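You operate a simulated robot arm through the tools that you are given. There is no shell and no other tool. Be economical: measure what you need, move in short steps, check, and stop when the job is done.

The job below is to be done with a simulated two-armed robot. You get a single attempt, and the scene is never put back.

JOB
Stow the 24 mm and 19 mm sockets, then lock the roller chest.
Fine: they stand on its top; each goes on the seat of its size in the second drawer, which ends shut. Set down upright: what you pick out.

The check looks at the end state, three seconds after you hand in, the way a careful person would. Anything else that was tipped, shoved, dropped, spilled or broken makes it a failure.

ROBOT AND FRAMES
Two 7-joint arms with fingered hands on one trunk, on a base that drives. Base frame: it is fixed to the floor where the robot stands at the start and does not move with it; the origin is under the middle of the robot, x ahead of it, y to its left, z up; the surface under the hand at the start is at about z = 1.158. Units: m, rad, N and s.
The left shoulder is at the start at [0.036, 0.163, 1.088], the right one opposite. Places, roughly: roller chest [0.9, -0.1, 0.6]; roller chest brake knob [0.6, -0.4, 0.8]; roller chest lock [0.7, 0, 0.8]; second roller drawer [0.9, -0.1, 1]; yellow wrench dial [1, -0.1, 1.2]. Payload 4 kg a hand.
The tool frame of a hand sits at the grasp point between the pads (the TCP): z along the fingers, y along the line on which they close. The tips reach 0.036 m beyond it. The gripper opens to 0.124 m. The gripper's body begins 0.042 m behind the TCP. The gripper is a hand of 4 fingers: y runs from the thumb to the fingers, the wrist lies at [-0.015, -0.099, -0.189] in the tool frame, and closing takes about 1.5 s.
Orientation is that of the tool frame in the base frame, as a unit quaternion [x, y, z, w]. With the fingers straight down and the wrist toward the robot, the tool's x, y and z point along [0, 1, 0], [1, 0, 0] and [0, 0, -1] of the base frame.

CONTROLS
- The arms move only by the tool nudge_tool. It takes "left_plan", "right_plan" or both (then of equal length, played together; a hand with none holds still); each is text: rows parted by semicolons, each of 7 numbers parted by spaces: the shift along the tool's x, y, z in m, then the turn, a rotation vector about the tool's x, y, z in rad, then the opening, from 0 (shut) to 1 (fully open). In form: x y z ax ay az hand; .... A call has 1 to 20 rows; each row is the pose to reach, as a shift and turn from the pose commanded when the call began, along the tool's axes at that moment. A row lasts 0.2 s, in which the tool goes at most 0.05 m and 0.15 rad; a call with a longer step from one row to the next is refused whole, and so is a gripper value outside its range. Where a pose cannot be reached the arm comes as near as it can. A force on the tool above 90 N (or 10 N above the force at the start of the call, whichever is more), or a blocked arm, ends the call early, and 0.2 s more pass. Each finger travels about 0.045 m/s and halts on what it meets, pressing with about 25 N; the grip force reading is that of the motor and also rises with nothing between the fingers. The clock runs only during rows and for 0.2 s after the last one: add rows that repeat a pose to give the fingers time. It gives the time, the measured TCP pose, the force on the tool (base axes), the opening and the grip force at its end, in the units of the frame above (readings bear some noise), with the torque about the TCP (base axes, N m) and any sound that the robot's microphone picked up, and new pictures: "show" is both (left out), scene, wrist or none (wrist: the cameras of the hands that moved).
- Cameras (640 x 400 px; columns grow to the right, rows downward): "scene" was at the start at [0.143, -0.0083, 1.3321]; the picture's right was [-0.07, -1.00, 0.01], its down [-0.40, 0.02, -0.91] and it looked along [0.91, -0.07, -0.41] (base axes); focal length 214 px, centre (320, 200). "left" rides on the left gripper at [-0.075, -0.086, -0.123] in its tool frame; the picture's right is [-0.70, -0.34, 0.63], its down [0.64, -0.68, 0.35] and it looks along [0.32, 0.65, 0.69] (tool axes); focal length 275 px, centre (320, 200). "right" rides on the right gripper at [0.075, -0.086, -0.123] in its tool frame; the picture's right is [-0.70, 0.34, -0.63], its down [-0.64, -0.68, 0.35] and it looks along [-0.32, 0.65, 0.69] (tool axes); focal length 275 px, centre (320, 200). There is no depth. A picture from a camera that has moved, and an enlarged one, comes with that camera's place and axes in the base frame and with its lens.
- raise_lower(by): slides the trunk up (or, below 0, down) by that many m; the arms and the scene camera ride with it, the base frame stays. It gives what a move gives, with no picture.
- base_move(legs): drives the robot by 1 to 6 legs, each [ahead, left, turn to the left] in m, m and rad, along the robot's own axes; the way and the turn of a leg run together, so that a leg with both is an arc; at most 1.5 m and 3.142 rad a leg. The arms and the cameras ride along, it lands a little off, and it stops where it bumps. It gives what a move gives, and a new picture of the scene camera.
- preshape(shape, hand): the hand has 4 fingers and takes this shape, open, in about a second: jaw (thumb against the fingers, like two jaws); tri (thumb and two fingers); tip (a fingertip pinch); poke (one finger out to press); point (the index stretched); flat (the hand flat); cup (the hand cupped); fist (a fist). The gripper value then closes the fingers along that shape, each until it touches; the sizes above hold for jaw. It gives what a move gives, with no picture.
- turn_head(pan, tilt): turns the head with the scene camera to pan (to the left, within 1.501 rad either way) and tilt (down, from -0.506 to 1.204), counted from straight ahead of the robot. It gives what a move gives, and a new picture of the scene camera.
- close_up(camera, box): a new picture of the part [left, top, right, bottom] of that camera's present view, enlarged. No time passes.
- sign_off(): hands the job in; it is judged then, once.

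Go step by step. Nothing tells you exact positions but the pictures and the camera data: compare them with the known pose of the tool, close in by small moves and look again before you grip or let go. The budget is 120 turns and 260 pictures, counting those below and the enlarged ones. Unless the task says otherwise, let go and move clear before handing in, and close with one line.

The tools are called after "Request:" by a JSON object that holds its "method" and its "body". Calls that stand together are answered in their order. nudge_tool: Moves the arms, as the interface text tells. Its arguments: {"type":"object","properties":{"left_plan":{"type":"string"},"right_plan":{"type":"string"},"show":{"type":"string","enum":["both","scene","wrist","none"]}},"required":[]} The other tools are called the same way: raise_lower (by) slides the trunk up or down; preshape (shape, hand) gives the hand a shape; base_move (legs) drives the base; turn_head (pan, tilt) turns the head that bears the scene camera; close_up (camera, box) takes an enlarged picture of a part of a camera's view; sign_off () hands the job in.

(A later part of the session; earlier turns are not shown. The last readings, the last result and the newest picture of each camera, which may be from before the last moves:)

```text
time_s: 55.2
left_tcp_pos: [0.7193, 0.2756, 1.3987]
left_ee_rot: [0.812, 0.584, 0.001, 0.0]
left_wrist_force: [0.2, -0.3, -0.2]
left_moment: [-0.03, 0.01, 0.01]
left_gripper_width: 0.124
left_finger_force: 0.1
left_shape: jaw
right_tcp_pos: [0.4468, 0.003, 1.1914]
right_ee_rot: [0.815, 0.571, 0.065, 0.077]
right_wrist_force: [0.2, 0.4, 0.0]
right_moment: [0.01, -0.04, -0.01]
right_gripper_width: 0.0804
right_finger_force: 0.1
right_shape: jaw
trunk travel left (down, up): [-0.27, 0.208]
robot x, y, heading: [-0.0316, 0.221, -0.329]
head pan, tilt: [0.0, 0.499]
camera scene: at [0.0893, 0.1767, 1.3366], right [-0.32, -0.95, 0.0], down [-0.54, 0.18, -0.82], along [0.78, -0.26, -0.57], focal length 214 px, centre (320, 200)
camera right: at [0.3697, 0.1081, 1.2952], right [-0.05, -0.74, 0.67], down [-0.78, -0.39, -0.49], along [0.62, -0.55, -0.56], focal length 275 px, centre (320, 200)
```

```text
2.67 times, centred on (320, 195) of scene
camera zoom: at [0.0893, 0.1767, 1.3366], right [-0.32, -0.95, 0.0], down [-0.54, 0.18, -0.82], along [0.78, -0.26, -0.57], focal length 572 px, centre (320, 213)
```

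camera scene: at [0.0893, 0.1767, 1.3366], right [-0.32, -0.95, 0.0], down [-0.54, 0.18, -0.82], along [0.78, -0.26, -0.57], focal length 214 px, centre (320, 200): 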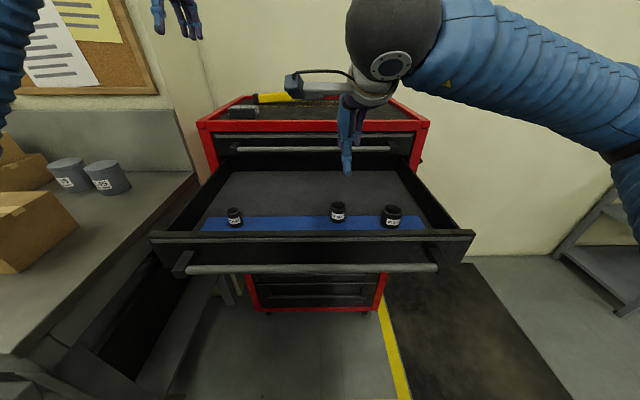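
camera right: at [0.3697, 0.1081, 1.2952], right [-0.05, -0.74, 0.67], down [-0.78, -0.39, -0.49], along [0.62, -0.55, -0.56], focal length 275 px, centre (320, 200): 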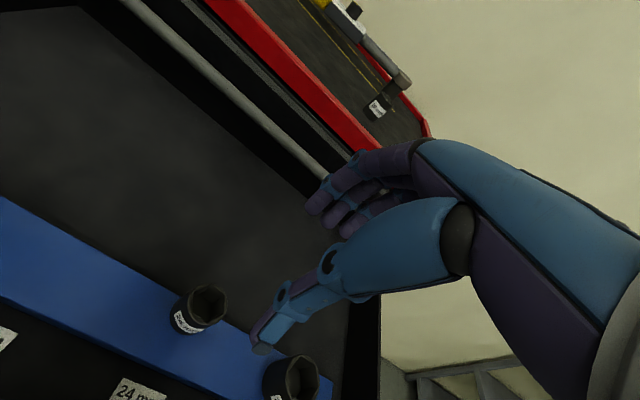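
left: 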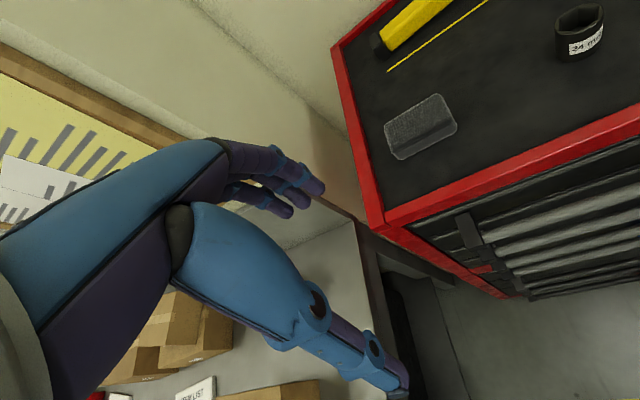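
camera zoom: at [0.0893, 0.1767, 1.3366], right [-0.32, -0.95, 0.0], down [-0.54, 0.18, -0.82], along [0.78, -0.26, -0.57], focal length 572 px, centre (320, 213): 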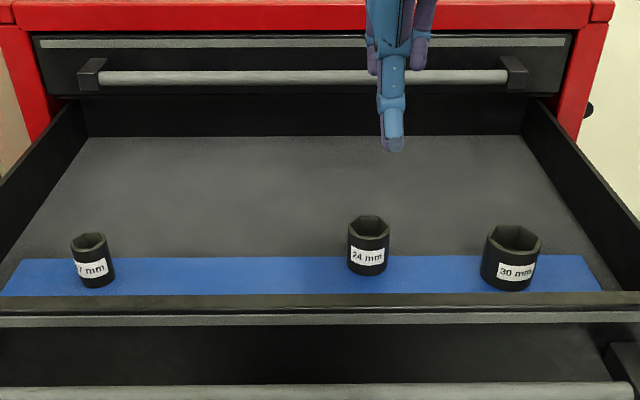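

The 24 mm socket stands upright but ~18 mm behind the row centre because the drawer slid. I'll straighten the hand, regrasp higher up, and shift it.

Request:
{"method": "nudge_tool", "body": {"right_plan": "0.005 0.004 0.0 0.1 0 0 0.55; 0.008 0.007 0.001 0.19 0 0 0.55; 0.008 -0.002 0.05 0.19 0 0 0.55; 0.008 -0.0035 0.06 0.19 0 0 0.55; 0.008 -0.0035 0.06 0.19 0 0 0.55"}}

Request:
{"method": "close_up", "body": {"camera": "scene", "box": [280, 130, 420, 250]}}

```text
time_s: 56.4
left_tcp_pos: [0.7198, 0.2729, 1.3962]
left_ee_rot: [0.812, 0.584, 0.0, 0.0]
left_wrist_force: [0.1, 0.2, 0.1]
left_moment: [0.04, -0.01, 0.0]
left_gripper_width: 0.124
left_finger_force: 0.1
left_shape: jaw
right_tcp_pos: [0.4597, 0.0076, 1.1334]
right_ee_rot: [0.819, 0.574, 0.011, -0.003]
right_wrist_force: [-0.4, -0.9, 0.5]
right_moment: [0.01, 0.0, 0.0]
right_gripper_width: 0.0686
right_finger_force: 0.0
right_shape: jaw
trunk travel left (down, up): [-0.27, 0.208]
robot x, y, heading: [-0.0361, 0.2197, -0.321]
head pan, tilt: [0.0, 0.499]
camera scene: at [0.09, 0.176, 1.3364], right [-0.32, -0.95, 0.0], down [-0.54, 0.18, -0.82], along [0.78, -0.26, -0.57], focal length 214 px, centre (320, 200)
camera right: at [0.4029, 0.1054, 1.2562], right [0.07, -0.78, 0.62], down [-0.86, -0.37, -0.36], along [0.51, -0.51, -0.69], focal length 275 px, centre (320, 200)
```

scene: 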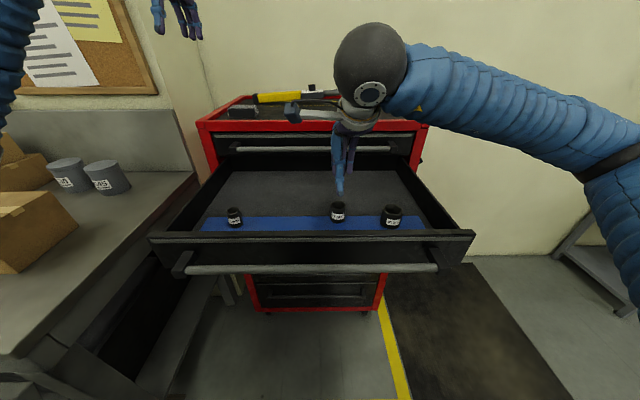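
right: 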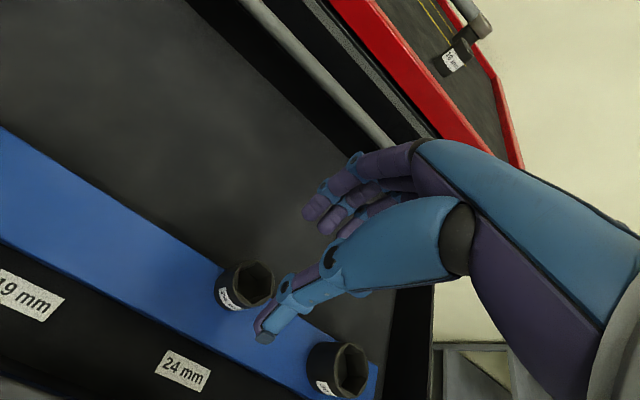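

```text
3.33 times, centred on (350, 190) of scene
camera zoom: at [0.09, 0.176, 1.3364], right [-0.32, -0.95, 0.0], down [-0.54, 0.18, -0.82], along [0.78, -0.26, -0.57], focal length 715 px, centre (220, 233)
```

zoom: 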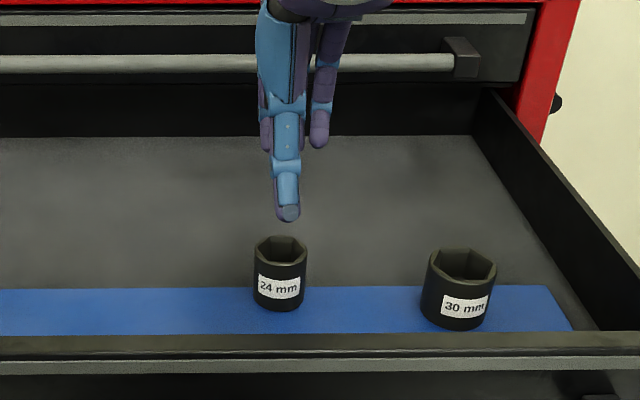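

Shift slightly left/back and descend to a higher grip.

Request:
{"method": "nudge_tool", "body": {"right_plan": "0.006 -0.005 0 0 0 0 0.55; 0.006 -0.005 0.03 0 0 0 0.55; 0.006 -0.005 0.055 0 0 0 0.55; 0.006 -0.005 0.075 0 0 0 0.55; 0.006 -0.005 0.077 0 0 0 0.55", "show": "wrist"}}

Request:
{"method": "close_up", "body": {"camera": "scene", "box": [280, 130, 420, 250]}}

```text
time_s: 57.6
left_tcp_pos: [0.7208, 0.2746, 1.3967]
left_ee_rot: [0.811, 0.585, -0.001, 0.0]
left_wrist_force: [-0.4, 0.3, -0.4]
left_moment: [-0.02, -0.01, 0.0]
left_gripper_width: 0.1238
left_finger_force: 0.1
left_shape: jaw
right_tcp_pos: [0.4571, 0.0139, 1.058]
right_ee_rot: [0.819, 0.574, 0.011, -0.002]
right_wrist_force: [-0.7, -0.3, 0.1]
right_moment: [0.01, 0.03, -0.03]
right_gripper_width: 0.0684
right_finger_force: 0.0
right_shape: jaw
trunk travel left (down, up): [-0.27, 0.208]
robot x, y, heading: [-0.0318, 0.2189, -0.323]
head pan, tilt: [0.0, 0.499]
camera right: at [0.4005, 0.1123, 1.1803], right [0.07, -0.78, 0.62], down [-0.86, -0.37, -0.36], along [0.51, -0.51, -0.69], focal length 275 px, centre (320, 200)
```

right: 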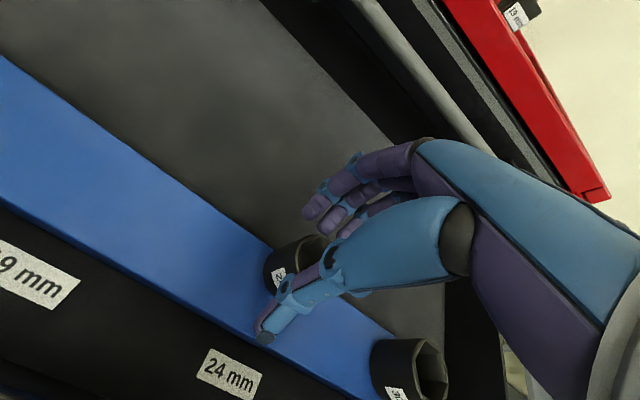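

```text
3.33 times, centred on (350, 190) of scene
camera zoom: at [0.0896, 0.1764, 1.3365], right [-0.32, -0.95, 0.0], down [-0.54, 0.18, -0.82], along [0.78, -0.26, -0.57], focal length 715 px, centre (220, 233)
```

zoom: 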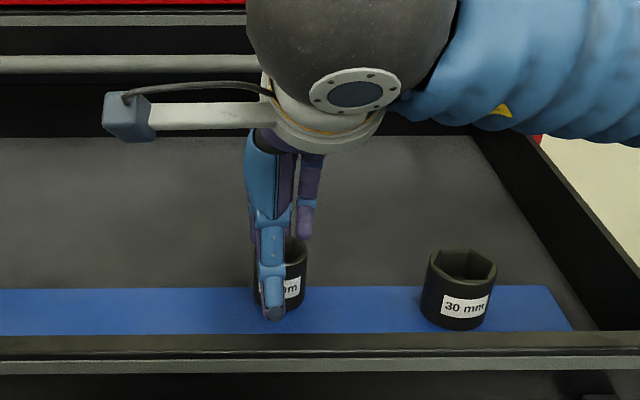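

Close on the socket, shifted back 4 mm right.

Request:
{"method": "nudge_tool", "body": {"right_plan": "-0.004 0 0 0 0 0 0.55; -0.004 0 0 0 0 0 0.4; -0.004 0 0 0 0 0 0.25; -0.004 0 0 0 0 0 0.1; -0.004 0 0 0 0 0 0.1; -0.004 0 0 0 0 0 0.1; -0.004 0 0 0 0 0 0.1", "show": "wrist"}}

Request:
{"method": "close_up", "body": {"camera": "scene", "box": [280, 130, 420, 250]}}

```text
time_s: 59.2
left_tcp_pos: [0.7207, 0.2743, 1.3967]
left_ee_rot: [0.812, 0.583, 0.0, 0.0]
left_wrist_force: [-0.9, -0.9, -0.5]
left_moment: [0.01, -0.01, -0.05]
left_gripper_width: 0.1239
left_finger_force: 0.0
left_shape: jaw
right_tcp_pos: [0.4563, 0.0105, 1.0578]
right_ee_rot: [0.819, 0.574, 0.01, -0.002]
right_wrist_force: [2.4, -1.0, 7.0]
right_moment: [-0.07, -0.21, 0.01]
right_gripper_width: 0.0329
right_finger_force: 24.9
right_shape: jaw
trunk travel left (down, up): [-0.27, 0.208]
robot x, y, heading: [-0.0357, 0.2169, -0.32]
head pan, tilt: [0.0, 0.499]
camera right: at [0.3993, 0.1085, 1.1805], right [0.07, -0.78, 0.62], down [-0.85, -0.37, -0.37], along [0.51, -0.51, -0.69], focal length 275 px, centre (320, 200)
```

right: 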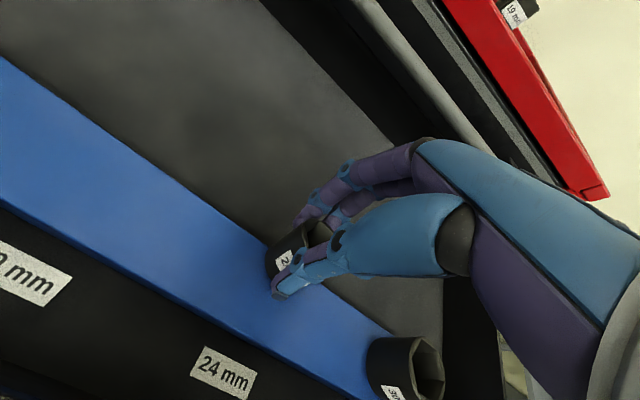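

```text
3.33 times, centred on (350, 190) of scene
camera zoom: at [0.0897, 0.1762, 1.3365], right [-0.32, -0.95, 0.0], down [-0.54, 0.18, -0.82], along [0.78, -0.26, -0.57], focal length 715 px, centre (220, 233)
```

zoom: 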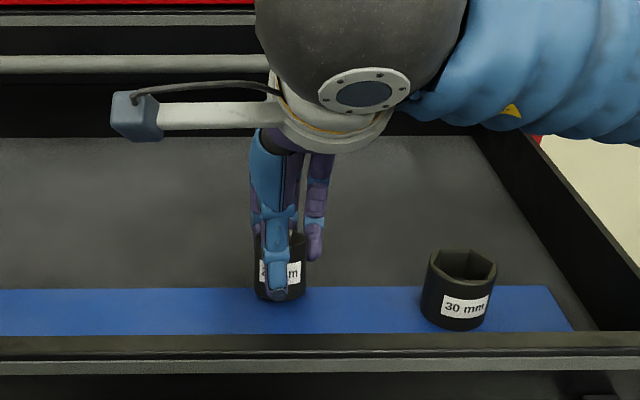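

Well gripped. Lift slightly, level it, pull 18 mm toward the row centre.

Request:
{"method": "nudge_tool", "body": {"right_plan": "0 0 -0.006 0 0 0 0.1; 0 -0.01 -0.008 -0.1 0 0 0.1; 0 -0.02 -0.008 -0.19 0 0 0.1; -0.002 -0.027 -0.008 -0.19 0 0 0.1; -0.002 -0.027 -0.006 -0.19 0 0 0.1", "show": "wrist"}}

Request:
{"method": "close_up", "body": {"camera": "scene", "box": [200, 150, 440, 270]}}

Request:
{"method": "close_up", "body": {"camera": "scene", "box": [300, 170, 420, 250]}}

```text
time_s: 60.4
left_tcp_pos: [0.7215, 0.273, 1.3965]
left_ee_rot: [0.812, 0.584, 0.0, 0.0]
left_wrist_force: [0.3, 0.6, 0.2]
left_moment: [0.0, 0.0, 0.01]
left_gripper_width: 0.1238
left_finger_force: 0.0
left_shape: jaw
right_tcp_pos: [0.4302, 0.0174, 1.0617]
right_ee_rot: [0.816, 0.57, 0.065, 0.075]
right_wrist_force: [-0.2, 0.1, -0.8]
right_moment: [-0.02, 0.06, -0.05]
right_gripper_width: 0.0323
right_finger_force: 25.1
right_shape: jaw
trunk travel left (down, up): [-0.27, 0.208]
robot x, y, heading: [-0.0318, 0.2181, -0.328]
head pan, tilt: [0.0, 0.499]
camera right: at [0.3526, 0.1236, 1.1671], right [-0.05, -0.74, 0.67], down [-0.78, -0.39, -0.49], along [0.62, -0.55, -0.56], focal length 275 px, centre (320, 200)
```

right: 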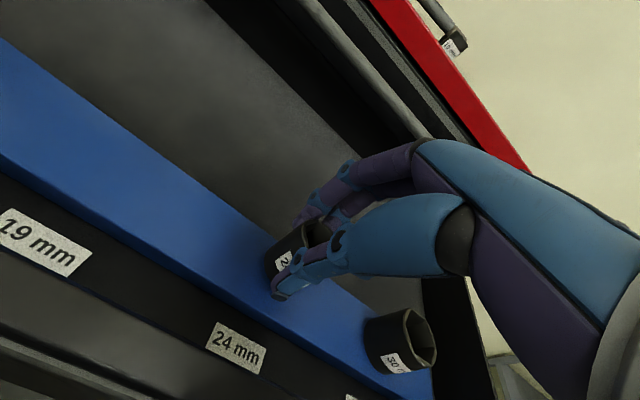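

```text
2.67 times, centred on (320, 210) of scene
camera zoom: at [0.09, 0.1762, 1.3364], right [-0.32, -0.95, 0.0], down [-0.54, 0.18, -0.82], along [0.78, -0.26, -0.57], focal length 572 px, centre (320, 173)
```

zoom: 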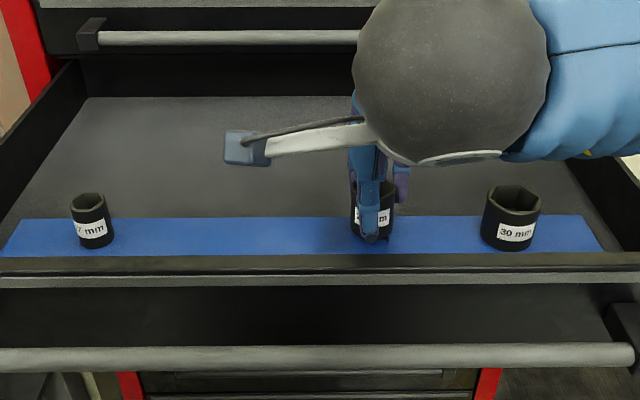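

```text
5.00 times, centred on (360, 210) of scene
camera zoom: at [0.09, 0.1762, 1.3364], right [-0.32, -0.95, 0.0], down [-0.54, 0.18, -0.82], along [0.78, -0.26, -0.57], focal length 1072 px, centre (120, 150)
```

zoom: 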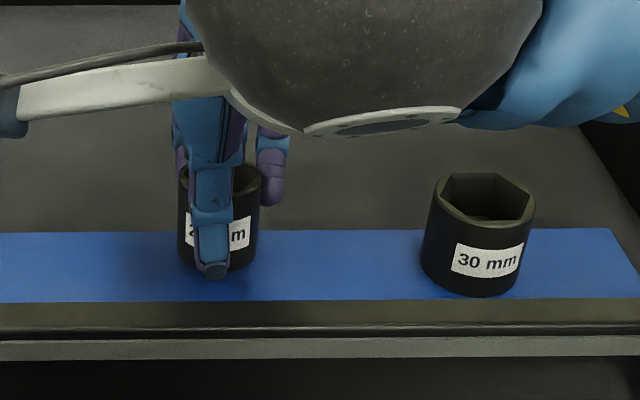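

Shift 6 mm more toward me and lower to contact.

Request:
{"method": "nudge_tool", "body": {"right_plan": "0 -0.006 -0.001 0 0 0 0.1; 0 -0.0065 0.002 0 0 0 0.1; 0 -0.007 0.004 0 0 0 0.1; 0 -0.007 0.005 0 0 0 0.1", "show": "none"}}

Request:
{"method": "close_up", "body": {"camera": "scene", "box": [200, 150, 440, 270]}}

```text
time_s: 61.4
left_tcp_pos: [0.7202, 0.274, 1.3962]
left_ee_rot: [0.811, 0.584, 0.0, 0.0]
left_wrist_force: [0.4, 0.5, -0.3]
left_moment: [-0.04, -0.02, -0.01]
left_gripper_width: 0.1239
left_finger_force: 0.1
left_shape: jaw
right_tcp_pos: [0.4242, 0.0202, 1.0564]
right_ee_rot: [0.816, 0.57, 0.065, 0.075]
right_wrist_force: [-0.5, -0.9, -0.8]
right_moment: [0.01, 0.01, 0.01]
right_gripper_width: 0.0324
right_finger_force: 24.9
right_shape: jaw
trunk travel left (down, up): [-0.27, 0.208]
robot x, y, heading: [-0.035, 0.2175, -0.323]
head pan, tilt: [0.0, 0.499]
```

```text
2.67 times, centred on (320, 210) of scene
camera zoom: at [0.0899, 0.1761, 1.3364], right [-0.32, -0.95, 0.0], down [-0.54, 0.18, -0.82], along [0.78, -0.26, -0.57], focal length 572 px, centre (320, 173)
```

zoom: 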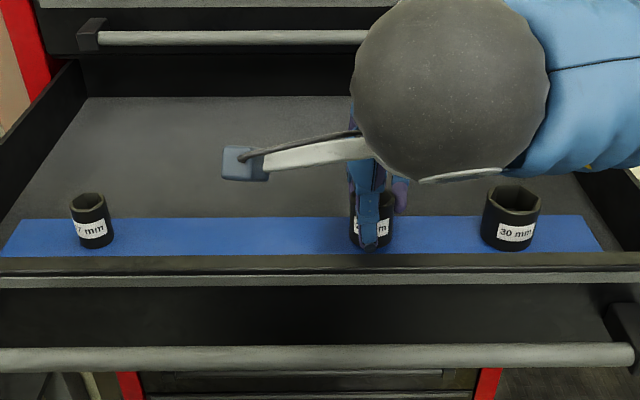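

Position looks right in the row. Lower another couple of mm until touch.

Request:
{"method": "nudge_tool", "body": {"right_plan": "0 -0.0004 0.0015 0 0 0 0.1; 0 -0.0006 0.003 0 0 0 0.1", "show": "none"}}

```text
time_s: 62.0
left_tcp_pos: [0.7183, 0.2741, 1.398]
left_ee_rot: [0.812, 0.584, -0.001, 0.0]
left_wrist_force: [-0.2, 0.0, 0.2]
left_moment: [-0.01, -0.02, 0.02]
left_gripper_width: 0.1238
left_finger_force: 0.0
left_shape: jaw
right_tcp_pos: [0.4245, 0.0217, 1.0551]
right_ee_rot: [0.816, 0.57, 0.066, 0.076]
right_wrist_force: [-1.8, 0.7, 10.0]
right_moment: [-0.11, -0.25, 0.0]
right_gripper_width: 0.0325
right_finger_force: 24.5
right_shape: jaw
trunk travel left (down, up): [-0.27, 0.208]
robot x, y, heading: [-0.0333, 0.2168, -0.322]
head pan, tilt: [0.0, 0.499]
```

Light contact. Open gradually while easing upward.

Request:
{"method": "nudge_tool", "body": {"right_plan": "0 0.0002 -0.001 0 0 0 0.2; 0 0.0002 -0.001 0 0 0 0.3; 0 0.0006 -0.003 0 0 0 0.4; 0 0.001 -0.005 0 0 0 0.5; 0 0.0015 -0.008 0 0 0 0.55; 0 0.004 -0.02 0 0 0 0.6; 0 0.0095 -0.05 0 0 0 0.6; 0 0.019 -0.098 0 0 0 0.6; 0 0.028 -0.147 0 0 0 0.6"}}

Request:
{"method": "close_up", "body": {"camera": "scene", "box": [200, 150, 440, 270]}}

```text
time_s: 64.0
left_tcp_pos: [0.7187, 0.2746, 1.3972]
left_ee_rot: [0.812, 0.584, 0.001, 0.0]
left_wrist_force: [-0.4, 0.3, 0.6]
left_moment: [-0.01, 0.0, -0.02]
left_gripper_width: 0.1239
left_finger_force: 0.0
left_shape: jaw
right_tcp_pos: [0.4231, 0.0207, 1.2028]
right_ee_rot: [0.815, 0.571, 0.065, 0.075]
right_wrist_force: [-0.7, 0.8, 0.9]
right_moment: [-0.02, 0.01, 0.0]
right_gripper_width: 0.0741
right_finger_force: 0.1
right_shape: jaw
trunk travel left (down, up): [-0.27, 0.208]
robot x, y, heading: [-0.0351, 0.2189, -0.329]
head pan, tilt: [0.0, 0.499]
camera scene: at [0.0893, 0.1767, 1.3366], right [-0.32, -0.95, 0.0], down [-0.54, 0.18, -0.82], along [0.78, -0.26, -0.57], focal length 214 px, centre (320, 200)
camera right: at [0.3448, 0.1257, 1.3068], right [-0.05, -0.74, 0.67], down [-0.78, -0.39, -0.49], along [0.62, -0.55, -0.56], focal length 275 px, centre (320, 200)
```

scene: 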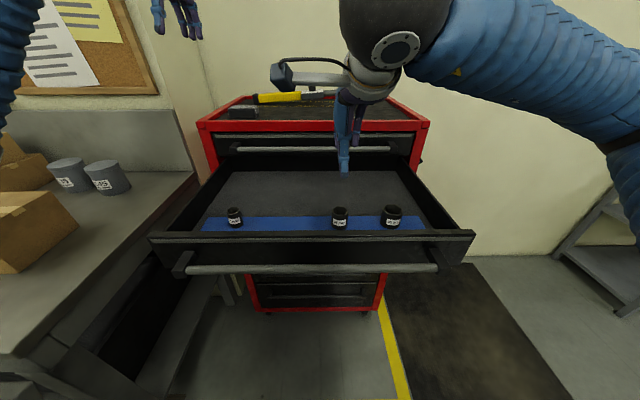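
right: 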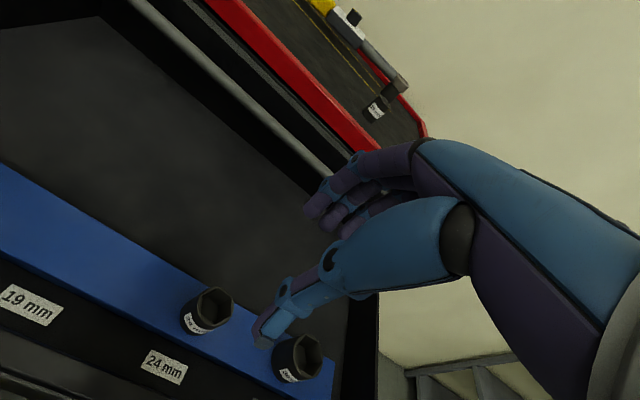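

```text
2.67 times, centred on (320, 210) of scene
camera zoom: at [0.0893, 0.1767, 1.3366], right [-0.32, -0.95, 0.0], down [-0.54, 0.18, -0.82], along [0.78, -0.26, -0.57], focal length 572 px, centre (320, 173)
```

zoom: 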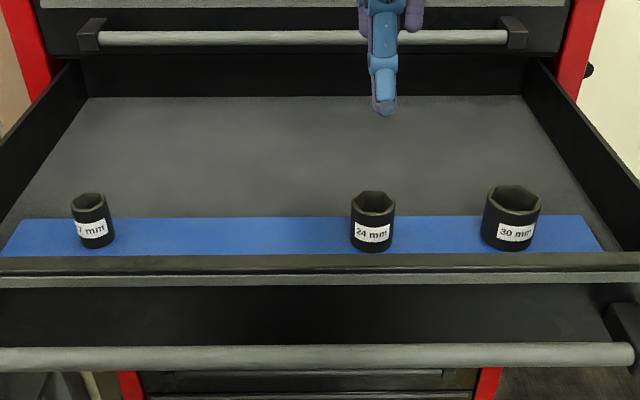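

24 mm seated nicely. Now the 19 mm socket: go up and over to hover above it.

Request:
{"method": "nudge_tool", "body": {"right_plan": "0 0.009 -0.044 0.05 0 0 0.6; 0 0.018 -0.09 0.1 0 0 0.6; -0.005 0.05 -0.084 0.19 0 0 0.6; -0.01 0.09 -0.076 0.19 0 0 0.6; -0.016 0.13 -0.068 0.19 0 0 0.6; -0.022 0.17 -0.06 0.19 0 0 0.6; -0.028 0.21 -0.052 0.19 0 0 0.6; -0.034 0.25 -0.044 0.19 0 0 0.6; -0.04 0.29 -0.036 0.19 0 0 0.6; -0.046 0.33 -0.028 0.19 0 0 0.6; -0.05 0.365 -0.02 0.19 0 0 0.6; -0.05 0.385 -0.016 0.19 0 0 0.6; -0.05 0.385 -0.016 0.19 0 0 0.6", "show": "wrist"}}

Request:
{"method": "close_up", "body": {"camera": "scene", "box": [290, 60, 410, 135]}}

```text
time_s: 66.8
left_tcp_pos: [0.7193, 0.2736, 1.396]
left_ee_rot: [0.812, 0.584, 0.0, 0.0]
left_wrist_force: [0.9, 0.6, -0.6]
left_moment: [0.06, 0.0, -0.01]
left_gripper_width: 0.1235
left_finger_force: 0.0
left_shape: jaw
right_tcp_pos: [0.7555, -0.161, 1.2935]
right_ee_rot: [0.819, 0.574, 0.011, -0.002]
right_wrist_force: [-0.8, -0.2, 0.6]
right_moment: [0.0, -0.01, -0.03]
right_gripper_width: 0.0745
right_finger_force: 0.1
right_shape: jaw
trunk travel left (down, up): [-0.27, 0.208]
robot x, y, heading: [-0.0341, 0.2189, -0.327]
head pan, tilt: [0.0, 0.499]
camera right: at [0.6981, -0.0613, 1.4171], right [0.07, -0.78, 0.62], down [-0.85, -0.37, -0.37], along [0.51, -0.51, -0.69], focal length 275 px, centre (320, 200)
```

right: 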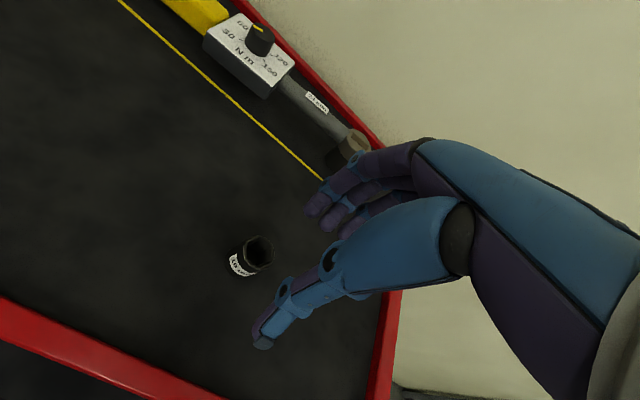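

```text
5.33 times, centred on (350, 98) of scene
camera zoom: at [0.0896, 0.176, 1.3364], right [-0.32, -0.95, 0.0], down [-0.54, 0.18, -0.82], along [0.78, -0.26, -0.57], focal length 1144 px, centre (160, 747)
```

zoom: 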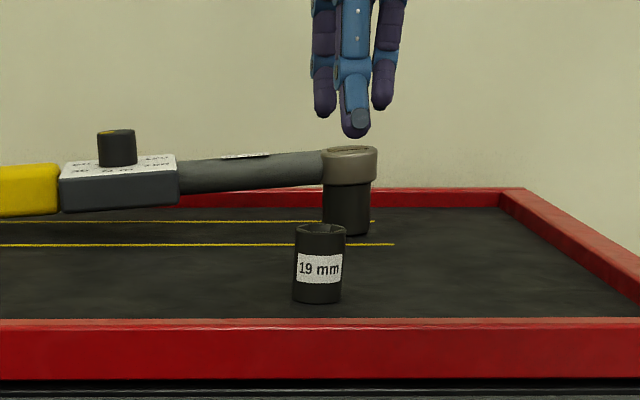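

19 mm socket at about [0.776, -0.158]. Shift over and descend partway.

Request:
{"method": "nudge_tool", "body": {"right_plan": "0.005 0.009 0 0 0 0 0.6; 0.0095 0.018 0.01 0 0 0 0.6; 0.0095 0.018 0.03 0 0 0 0.6; 0.0095 0.018 0.038 0 0 0 0.6; 0.0095 0.018 0.038 0 0 0 0.6", "show": "wrist"}}

Request:
{"method": "close_up", "body": {"camera": "scene", "box": [290, 60, 410, 135]}}

```text
time_s: 68.0
left_tcp_pos: [0.7201, 0.2731, 1.3978]
left_ee_rot: [0.812, 0.584, 0.0, 0.0]
left_wrist_force: [0.8, -0.4, 0.0]
left_moment: [-0.01, -0.02, -0.01]
left_gripper_width: 0.1239
left_finger_force: 0.1
left_shape: jaw
right_tcp_pos: [0.776, -0.156, 1.2558]
right_ee_rot: [0.818, 0.574, 0.012, -0.002]
right_wrist_force: [1.3, -0.5, 0.0]
right_moment: [-0.01, -0.02, 0.03]
right_gripper_width: 0.0741
right_finger_force: 0.0
right_shape: jaw
trunk travel left (down, up): [-0.27, 0.208]
robot x, y, heading: [-0.0344, 0.2165, -0.326]
head pan, tilt: [0.0, 0.499]
camera right: at [0.7192, -0.0571, 1.3785], right [0.07, -0.78, 0.62], down [-0.86, -0.37, -0.36], along [0.51, -0.51, -0.69], focal length 275 px, centre (320, 200)
```

right: 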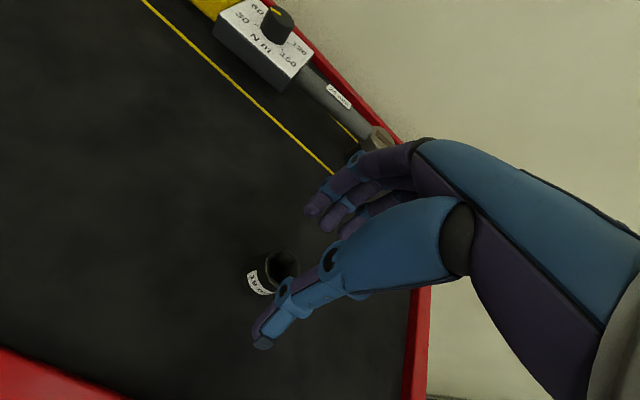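

```text
5.33 times, centred on (350, 98) of scene
camera zoom: at [0.0898, 0.1761, 1.3364], right [-0.32, -0.95, 0.0], down [-0.54, 0.18, -0.82], along [0.78, -0.26, -0.57], focal length 1144 px, centre (160, 747)
```

zoom: 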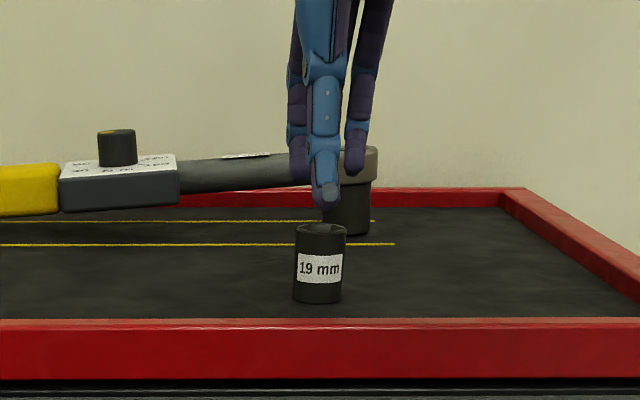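

Aligned. Descend and close.

Request:
{"method": "nudge_tool", "body": {"right_plan": "0 0 0.02 0 0 0 0.6; 0 0 0.04 0 0 0 0.6; 0 0 0.051 0 0 0 0.55; 0 0 0.051 0 0 0 0.45; 0 0 0.051 0 0 0 0.3; 0 0 0.051 0 0 0 0.15; 0 0 0.051 0 0 0 0.08; 0 0 0.051 0 0 0 0.08; 0 0 0.051 0 0 0 0.08; 0 0 0.051 0 0 0 0.08", "show": "wrist"}}

Request:
{"method": "close_up", "body": {"camera": "scene", "box": [290, 60, 410, 135]}}

```text
time_s: 70.2
left_tcp_pos: [0.7183, 0.2746, 1.3975]
left_ee_rot: [0.811, 0.584, 0.0, -0.001]
left_wrist_force: [0.3, 0.6, 0.3]
left_moment: [-0.01, 0.03, 0.01]
left_gripper_width: 0.1238
left_finger_force: 0.1
left_shape: jaw
right_tcp_pos: [0.7754, -0.1532, 1.2056]
right_ee_rot: [0.819, 0.574, 0.012, -0.002]
right_wrist_force: [4.4, -0.8, 12.9]
right_moment: [-0.16, -0.39, 0.04]
right_gripper_width: 0.0223
right_finger_force: 24.6
right_shape: jaw
trunk travel left (down, up): [-0.27, 0.208]
robot x, y, heading: [-0.0352, 0.2179, -0.325]
head pan, tilt: [0.0, 0.499]
camera right: at [0.7183, -0.055, 1.3291], right [0.07, -0.78, 0.62], down [-0.85, -0.37, -0.37], along [0.51, -0.51, -0.69], focal length 275 px, centre (320, 200)
```

right: 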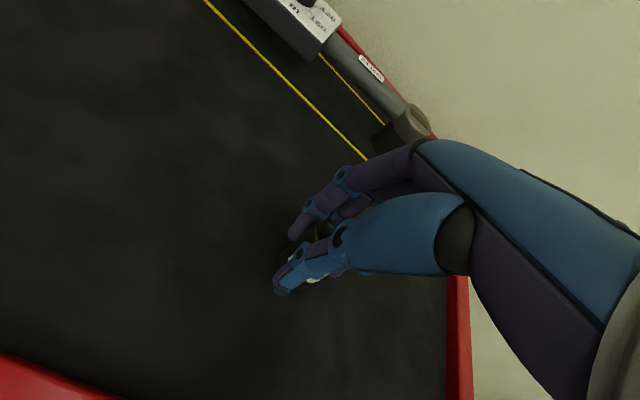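

```text
5.33 times, centred on (350, 98) of scene
camera zoom: at [0.0893, 0.1766, 1.3366], right [-0.32, -0.95, 0.0], down [-0.54, 0.18, -0.82], along [0.78, -0.26, -0.57], focal length 1144 px, centre (160, 747)
```

zoom: 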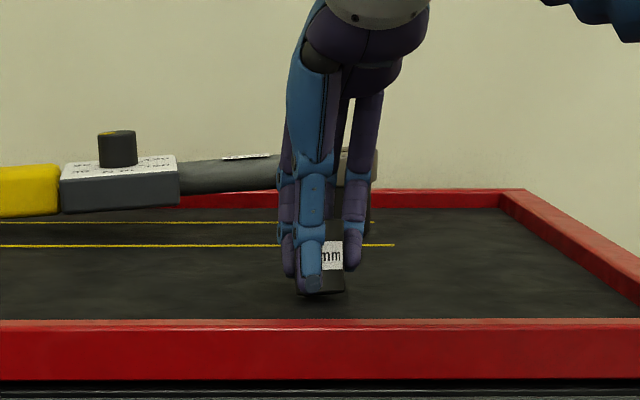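

Lift slightly and inspect.

Request:
{"method": "nudge_tool", "body": {"right_plan": "0 0 -0.02 0 0 0 0.08; 0 0 -0.06 0 0 0 0.08; 0 0 -0.06 0 0 0 0.08", "show": "none"}}

Request:
{"method": "close_up", "body": {"camera": "scene", "box": [300, 40, 400, 115]}}

Request:
{"method": "close_up", "body": {"camera": "right", "box": [220, 150, 420, 340]}}

```text
time_s: 71.0
left_tcp_pos: [0.7204, 0.2727, 1.3957]
left_ee_rot: [0.811, 0.585, 0.0, 0.0]
left_wrist_force: [0.2, 0.4, 0.9]
left_moment: [0.05, -0.01, 0.0]
left_gripper_width: 0.1236
left_finger_force: 0.0
left_shape: jaw
right_tcp_pos: [0.776, -0.1559, 1.262]
right_ee_rot: [0.818, 0.574, 0.011, -0.003]
right_wrist_force: [-0.6, 0.2, -0.9]
right_moment: [0.02, -0.01, 0.05]
right_gripper_width: 0.0218
right_finger_force: 24.6
right_shape: jaw
trunk travel left (down, up): [-0.27, 0.208]
robot x, y, heading: [-0.033, 0.2148, -0.325]
head pan, tilt: [0.0, 0.499]
```

```text
5.33 times, centred on (350, 78) of scene
camera zoom: at [0.0908, 0.1753, 1.3361], right [-0.32, -0.95, 0.0], down [-0.54, 0.18, -0.82], along [0.78, -0.26, -0.57], focal length 1144 px, centre (160, 853)
```

zoom: 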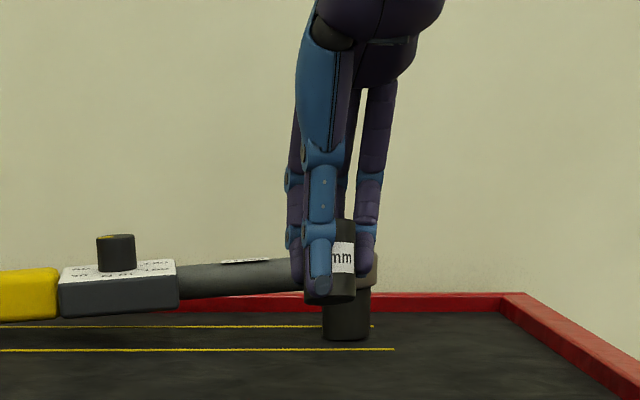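

```text
2.11 times, centred on (320, 245) of right
camera zoom: at [0.7199, -0.0579, 1.3856], right [0.07, -0.78, 0.62], down [-0.86, -0.37, -0.36], along [0.51, -0.51, -0.69], focal length 580 px, centre (320, 105)
```

zoom: 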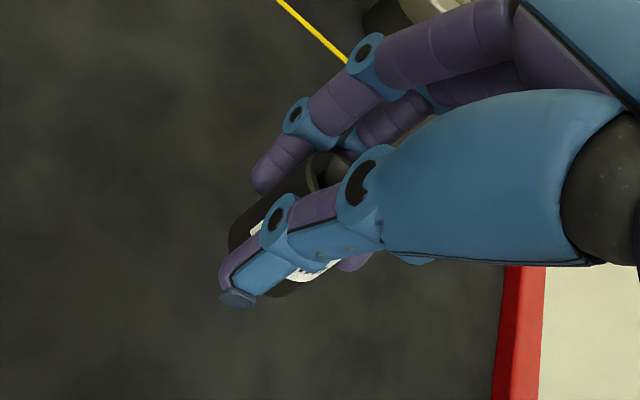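

Held. Carry it to above the 19 mm seat, leveling it on the way.

Request:
{"method": "nudge_tool", "body": {"right_plan": "0 -0.01 -0.04 0 0 0 0.08; 0.014 -0.04 -0.06 0 0 0 0.08; 0.032 -0.08 -0.06 0 0 0 0.08; 0.05 -0.12 -0.06 -0.05 0 0 0.08; 0.068 -0.16 -0.06 -0.1 0 0 0.08; 0.086 -0.2 -0.06 -0.15 0 0 0.08; 0.104 -0.24 -0.06 -0.19 0 0 0.08; 0.122 -0.28 -0.06 -0.19 0 0 0.08; 0.14 -0.32 -0.06 -0.19 0 0 0.08; 0.158 -0.36 -0.06 -0.19 0 0 0.08; 0.173 -0.385 -0.05 -0.19 0 0 0.08; 0.173 -0.385 -0.01 -0.19 0 0 0.08; 0.173 -0.385 0.03 -0.19 0 0 0.08; 0.173 -0.385 0.07 -0.19 0 0 0.08; 0.173 -0.385 0.11 -0.19 0 0 0.08; 0.173 -0.385 0.15 -0.19 0 0 0.08; 0.173 -0.385 0.17 -0.19 0 0 0.08; 0.173 -0.385 0.17 -0.19 0 0 0.08"}}

Request:
{"method": "close_up", "body": {"camera": "scene", "box": [200, 130, 440, 270]}}

Request:
{"method": "close_up", "body": {"camera": "right", "box": [220, 150, 420, 340]}}

```text
time_s: 74.8
left_tcp_pos: [0.7197, 0.2746, 1.3971]
left_ee_rot: [0.812, 0.584, 0.0, 0.0]
left_wrist_force: [-0.7, -0.4, 0.0]
left_moment: [-0.04, 0.02, 0.0]
left_gripper_width: 0.1237
left_finger_force: 0.0
left_shape: jaw
right_tcp_pos: [0.4765, 0.1403, 1.094]
right_ee_rot: [0.815, 0.571, 0.066, 0.075]
right_wrist_force: [1.0, -0.1, -0.9]
right_moment: [0.02, 0.03, 0.0]
right_gripper_width: 0.0214
right_finger_force: 25.1
right_shape: jaw
trunk travel left (down, up): [-0.27, 0.208]
robot x, y, heading: [-0.0332, 0.2167, -0.319]
head pan, tilt: [0.0, 0.499]
camera scene: at [0.0897, 0.1764, 1.3365], right [-0.32, -0.95, 0.0], down [-0.54, 0.18, -0.82], along [0.78, -0.26, -0.57], focal length 214 px, centre (320, 200)
camera right: at [0.3992, 0.2468, 1.1992], right [-0.05, -0.74, 0.67], down [-0.78, -0.39, -0.49], along [0.62, -0.55, -0.56], focal length 275 px, centre (320, 200)
```

scene: 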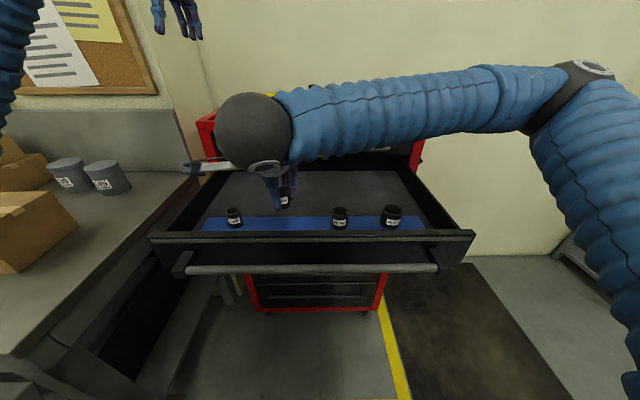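
right: 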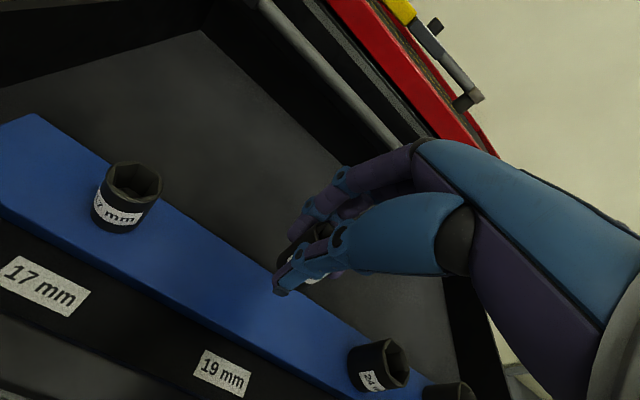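

```text
2.67 times, centred on (320, 200) of scene
camera zoom: at [0.0897, 0.1764, 1.3365], right [-0.32, -0.95, 0.0], down [-0.54, 0.18, -0.82], along [0.78, -0.26, -0.57], focal length 572 px, centre (320, 200)
```

zoom: 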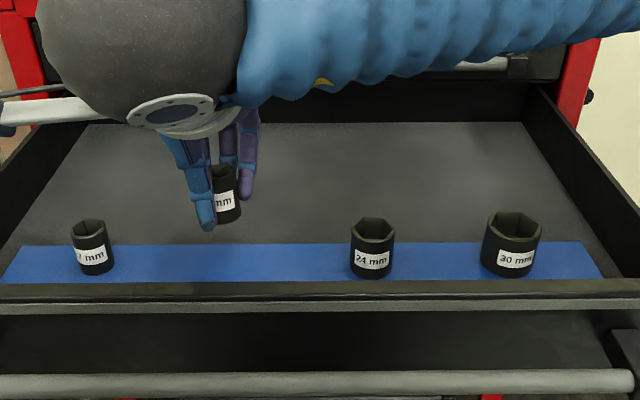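

```text
2.11 times, centred on (320, 245) of right
camera zoom: at [0.3992, 0.2468, 1.1992], right [-0.05, -0.74, 0.67], down [-0.78, -0.39, -0.49], along [0.62, -0.55, -0.56], focal length 580 px, centre (320, 105)
```

zoom: 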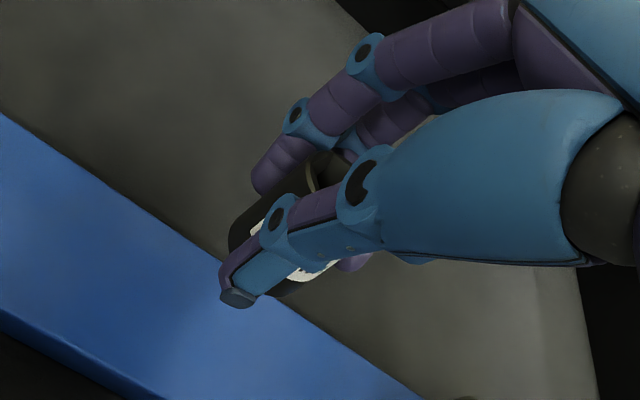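

Nearly in place; move 12 mm toward me, 5 mm right, and lower most of the way.

Request:
{"method": "nudge_tool", "body": {"right_plan": "-0.0045 -0.012 -0.002 0 0 0 0.08; -0.0045 -0.015 0.014 0 0 0 0.08; -0.0045 -0.0175 0.027 0 0 0 0.08; -0.0045 -0.0175 0.027 0 0 0 0.08", "show": "none"}}

Request:
{"method": "close_up", "body": {"camera": "scene", "box": [200, 150, 440, 270]}}

Request:
{"method": "close_up", "body": {"camera": "right", "box": [100, 150, 420, 400]}}

```text
time_s: 75.8
left_tcp_pos: [0.72, 0.274, 1.3974]
left_ee_rot: [0.811, 0.584, 0.0, 0.0]
left_wrist_force: [0.0, 0.2, 0.1]
left_moment: [-0.01, 0.0, 0.0]
left_gripper_width: 0.1239
left_finger_force: 0.1
left_shape: jaw
right_tcp_pos: [0.4647, 0.1415, 1.0662]
right_ee_rot: [0.815, 0.571, 0.065, 0.075]
right_wrist_force: [-0.5, 0.0, -1.1]
right_moment: [0.02, 0.02, 0.01]
right_gripper_width: 0.0216
right_finger_force: 24.6
right_shape: jaw
trunk travel left (down, up): [-0.27, 0.208]
robot x, y, heading: [-0.0341, 0.2173, -0.324]
head pan, tilt: [0.0, 0.499]
```

```text
2.67 times, centred on (320, 210) of scene
camera zoom: at [0.0898, 0.1763, 1.3364], right [-0.32, -0.95, 0.0], down [-0.54, 0.18, -0.82], along [0.78, -0.26, -0.57], focal length 572 px, centre (320, 173)
```

zoom: 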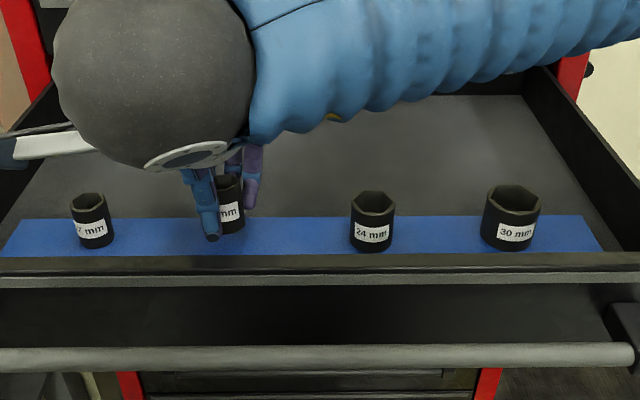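

```text
1.60 times, centred on (260, 275) of right
camera zoom: at [0.3873, 0.2476, 1.1698], right [-0.05, -0.74, 0.67], down [-0.78, -0.39, -0.49], along [0.62, -0.55, -0.56], focal length 440 px, centre (416, 80)
```

zoom: 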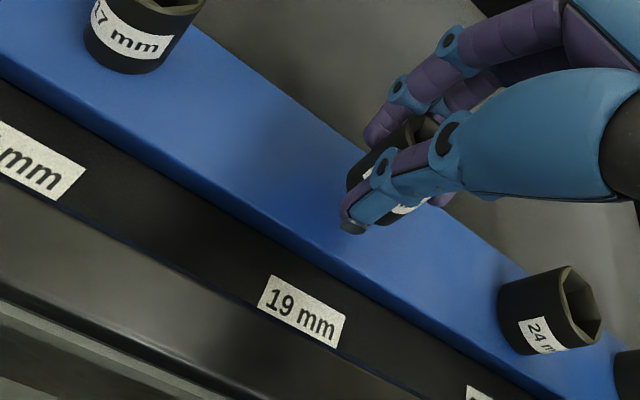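

Shift 6 mm toward me, 3 mm right, lower further.

Request:
{"method": "nudge_tool", "body": {"right_plan": "-0.003 -0.006 -0.001 0 0 0 0.08; -0.003 -0.007 0.004 0 0 0 0.08; -0.003 -0.0078 0.008 0 0 0 0.08; -0.003 -0.0078 0.008 0 0 0 0.08", "show": "none"}}

Request:
{"method": "close_up", "body": {"camera": "scene", "box": [200, 170, 360, 270]}}

```text
time_s: 76.8
left_tcp_pos: [0.7188, 0.2748, 1.3975]
left_ee_rot: [0.812, 0.584, 0.0, 0.0]
left_wrist_force: [1.1, 0.0, -0.1]
left_moment: [0.01, -0.02, 0.02]
left_gripper_width: 0.1236
left_finger_force: 0.1
left_shape: jaw
right_tcp_pos: [0.4572, 0.1413, 1.0562]
right_ee_rot: [0.816, 0.57, 0.065, 0.075]
right_wrist_force: [0.4, 0.3, 0.0]
right_moment: [0.02, -0.02, 0.0]
right_gripper_width: 0.0214
right_finger_force: 24.6
right_shape: jaw
trunk travel left (down, up): [-0.27, 0.208]
robot x, y, heading: [-0.0336, 0.2203, -0.32]
head pan, tilt: [0.0, 0.499]
```

```text
4.00 times, centred on (280, 220) of scene
camera zoom: at [0.0899, 0.1763, 1.3364], right [-0.32, -0.95, 0.0], down [-0.54, 0.18, -0.82], along [0.78, -0.26, -0.57], focal length 858 px, centre (480, 120)
```

zoom: 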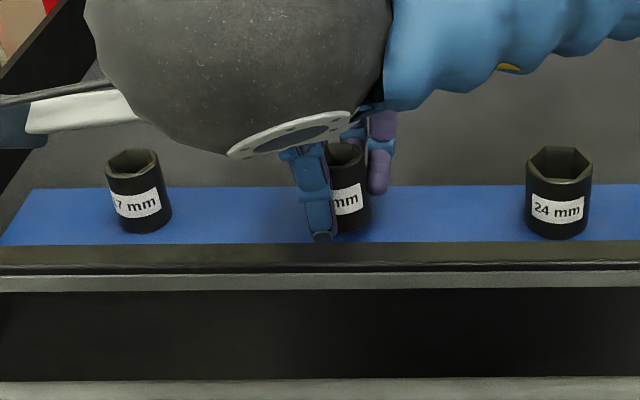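

Almost there. Small right shift and lower to touch.

Request:
{"method": "nudge_tool", "body": {"right_plan": "-0.003 -0.0004 0.0015 0 0 0 0.08; -0.003 -0.0006 0.003 0 0 0 0.08; -0.003 -0.0008 0.004 0 0 0 0.08", "show": "none"}}

```text
time_s: 77.6
left_tcp_pos: [0.7198, 0.2745, 1.3971]
left_ee_rot: [0.812, 0.584, 0.0, 0.0]
left_wrist_force: [1.2, 0.3, 0.2]
left_moment: [0.01, 0.03, 0.04]
left_gripper_width: 0.1238
left_finger_force: 0.1
left_shape: jaw
right_tcp_pos: [0.4554, 0.1382, 1.0515]
right_ee_rot: [0.815, 0.57, 0.065, 0.076]
right_wrist_force: [0.5, -0.6, -0.3]
right_moment: [-0.01, 0.0, -0.03]
right_gripper_width: 0.0214
right_finger_force: 25.1
right_shape: jaw
trunk travel left (down, up): [-0.27, 0.208]
robot x, y, heading: [-0.0349, 0.2177, -0.321]
head pan, tilt: [0.0, 0.499]
```

Request:
{"method": "nudge_tool", "body": {"right_plan": "0 -0.0003 0.0015 0 0 0 0.08; 0 -0.0006 0.003 0 0 0 0.08", "show": "none"}}

Request:
{"method": "close_up", "body": {"camera": "scene", "box": [200, 170, 360, 270]}}

```text
time_s: 78.2
left_tcp_pos: [0.7186, 0.2744, 1.3983]
left_ee_rot: [0.812, 0.584, 0.0, -0.001]
left_wrist_force: [0.7, -0.9, -1.5]
left_moment: [0.01, -0.02, -0.01]
left_gripper_width: 0.1239
left_finger_force: 0.0
left_shape: jaw
right_tcp_pos: [0.4566, 0.138, 1.0486]
right_ee_rot: [0.815, 0.57, 0.066, 0.076]
right_wrist_force: [0.1, 0.6, 5.8]
right_moment: [-0.04, -0.13, 0.02]
right_gripper_width: 0.0217
right_finger_force: 24.7
right_shape: jaw
trunk travel left (down, up): [-0.27, 0.208]
robot x, y, heading: [-0.0301, 0.2195, -0.327]
head pan, tilt: [0.0, 0.499]
```

```text
4.00 times, centred on (280, 220) of scene
camera zoom: at [0.0893, 0.1764, 1.3366], right [-0.32, -0.95, 0.0], down [-0.54, 0.18, -0.82], along [0.78, -0.26, -0.57], focal length 858 px, centre (480, 120)
```

zoom: 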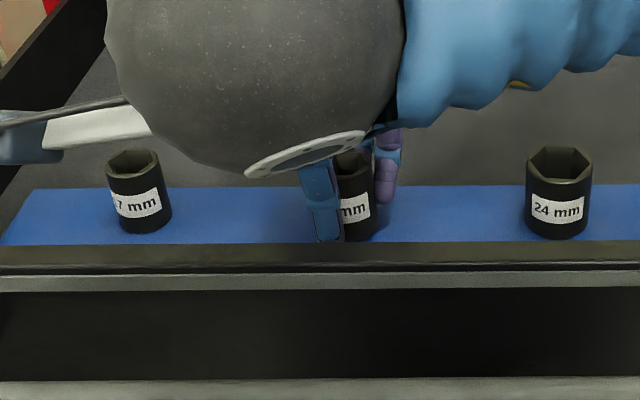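

Touching, in row. Open gradually while easing upward.

Request:
{"method": "nudge_tool", "body": {"right_plan": "0 0.0002 -0.001 0 0 0 0.15; 0 0.0002 -0.001 0 0 0 0.25; 0 0.0008 -0.004 0 0 0 0.35; 0 0.0014 -0.007 0 0 0 0.45; 0 0.002 -0.01 0 0 0 0.5; 0 0.004 -0.02 0 0 0 0.55; 0 0.0095 -0.05 0 0 0 0.55; 0 0.019 -0.098 0 0 0 0.55; 0 0.028 -0.147 0 0 0 0.55"}}

Request:
{"method": "close_up", "body": {"camera": "scene", "box": [200, 150, 440, 270]}}

```text
time_s: 80.2
left_tcp_pos: [0.7181, 0.2745, 1.3993]
left_ee_rot: [0.812, 0.584, 0.0, 0.0]
left_wrist_force: [1.0, 0.3, -1.3]
left_moment: [-0.01, -0.03, 0.0]
left_gripper_width: 0.1236
left_finger_force: 0.0
left_shape: jaw
right_tcp_pos: [0.4519, 0.1352, 1.1987]
right_ee_rot: [0.815, 0.571, 0.065, 0.075]
right_wrist_force: [-0.2, -0.5, 0.1]
right_moment: [0.0, -0.01, -0.02]
right_gripper_width: 0.0679
right_finger_force: 0.0
right_shape: jaw
trunk travel left (down, up): [-0.27, 0.208]
robot x, y, heading: [-0.0321, 0.2122, -0.328]
head pan, tilt: [0.0, 0.499]
camera scene: at [0.0891, 0.1767, 1.3366], right [-0.32, -0.95, 0.0], down [-0.54, 0.18, -0.82], along [0.78, -0.26, -0.57], focal length 214 px, centre (320, 200)
camera right: at [0.3755, 0.2406, 1.3029], right [-0.05, -0.74, 0.67], down [-0.78, -0.39, -0.49], along [0.62, -0.55, -0.56], focal length 275 px, centre (320, 200)
```

scene: 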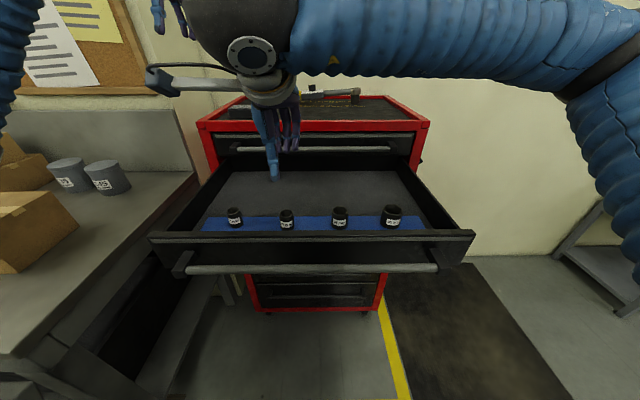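
right: 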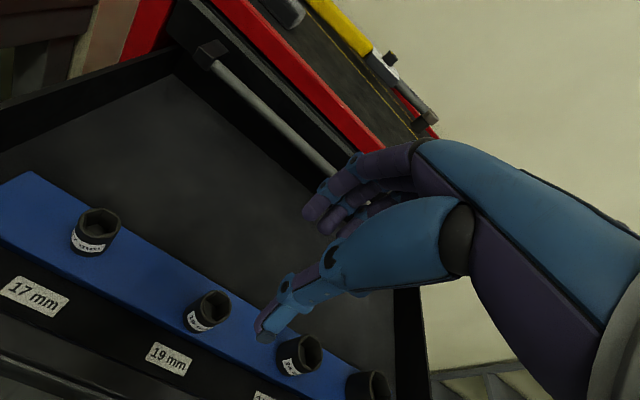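

```text
2.67 times, centred on (320, 210) of scene
camera zoom: at [0.0891, 0.1767, 1.3366], right [-0.32, -0.95, 0.0], down [-0.54, 0.18, -0.82], along [0.78, -0.26, -0.57], focal length 572 px, centre (320, 173)
```

zoom: 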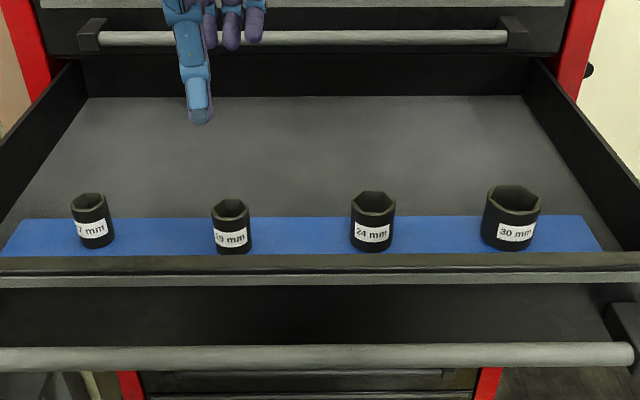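

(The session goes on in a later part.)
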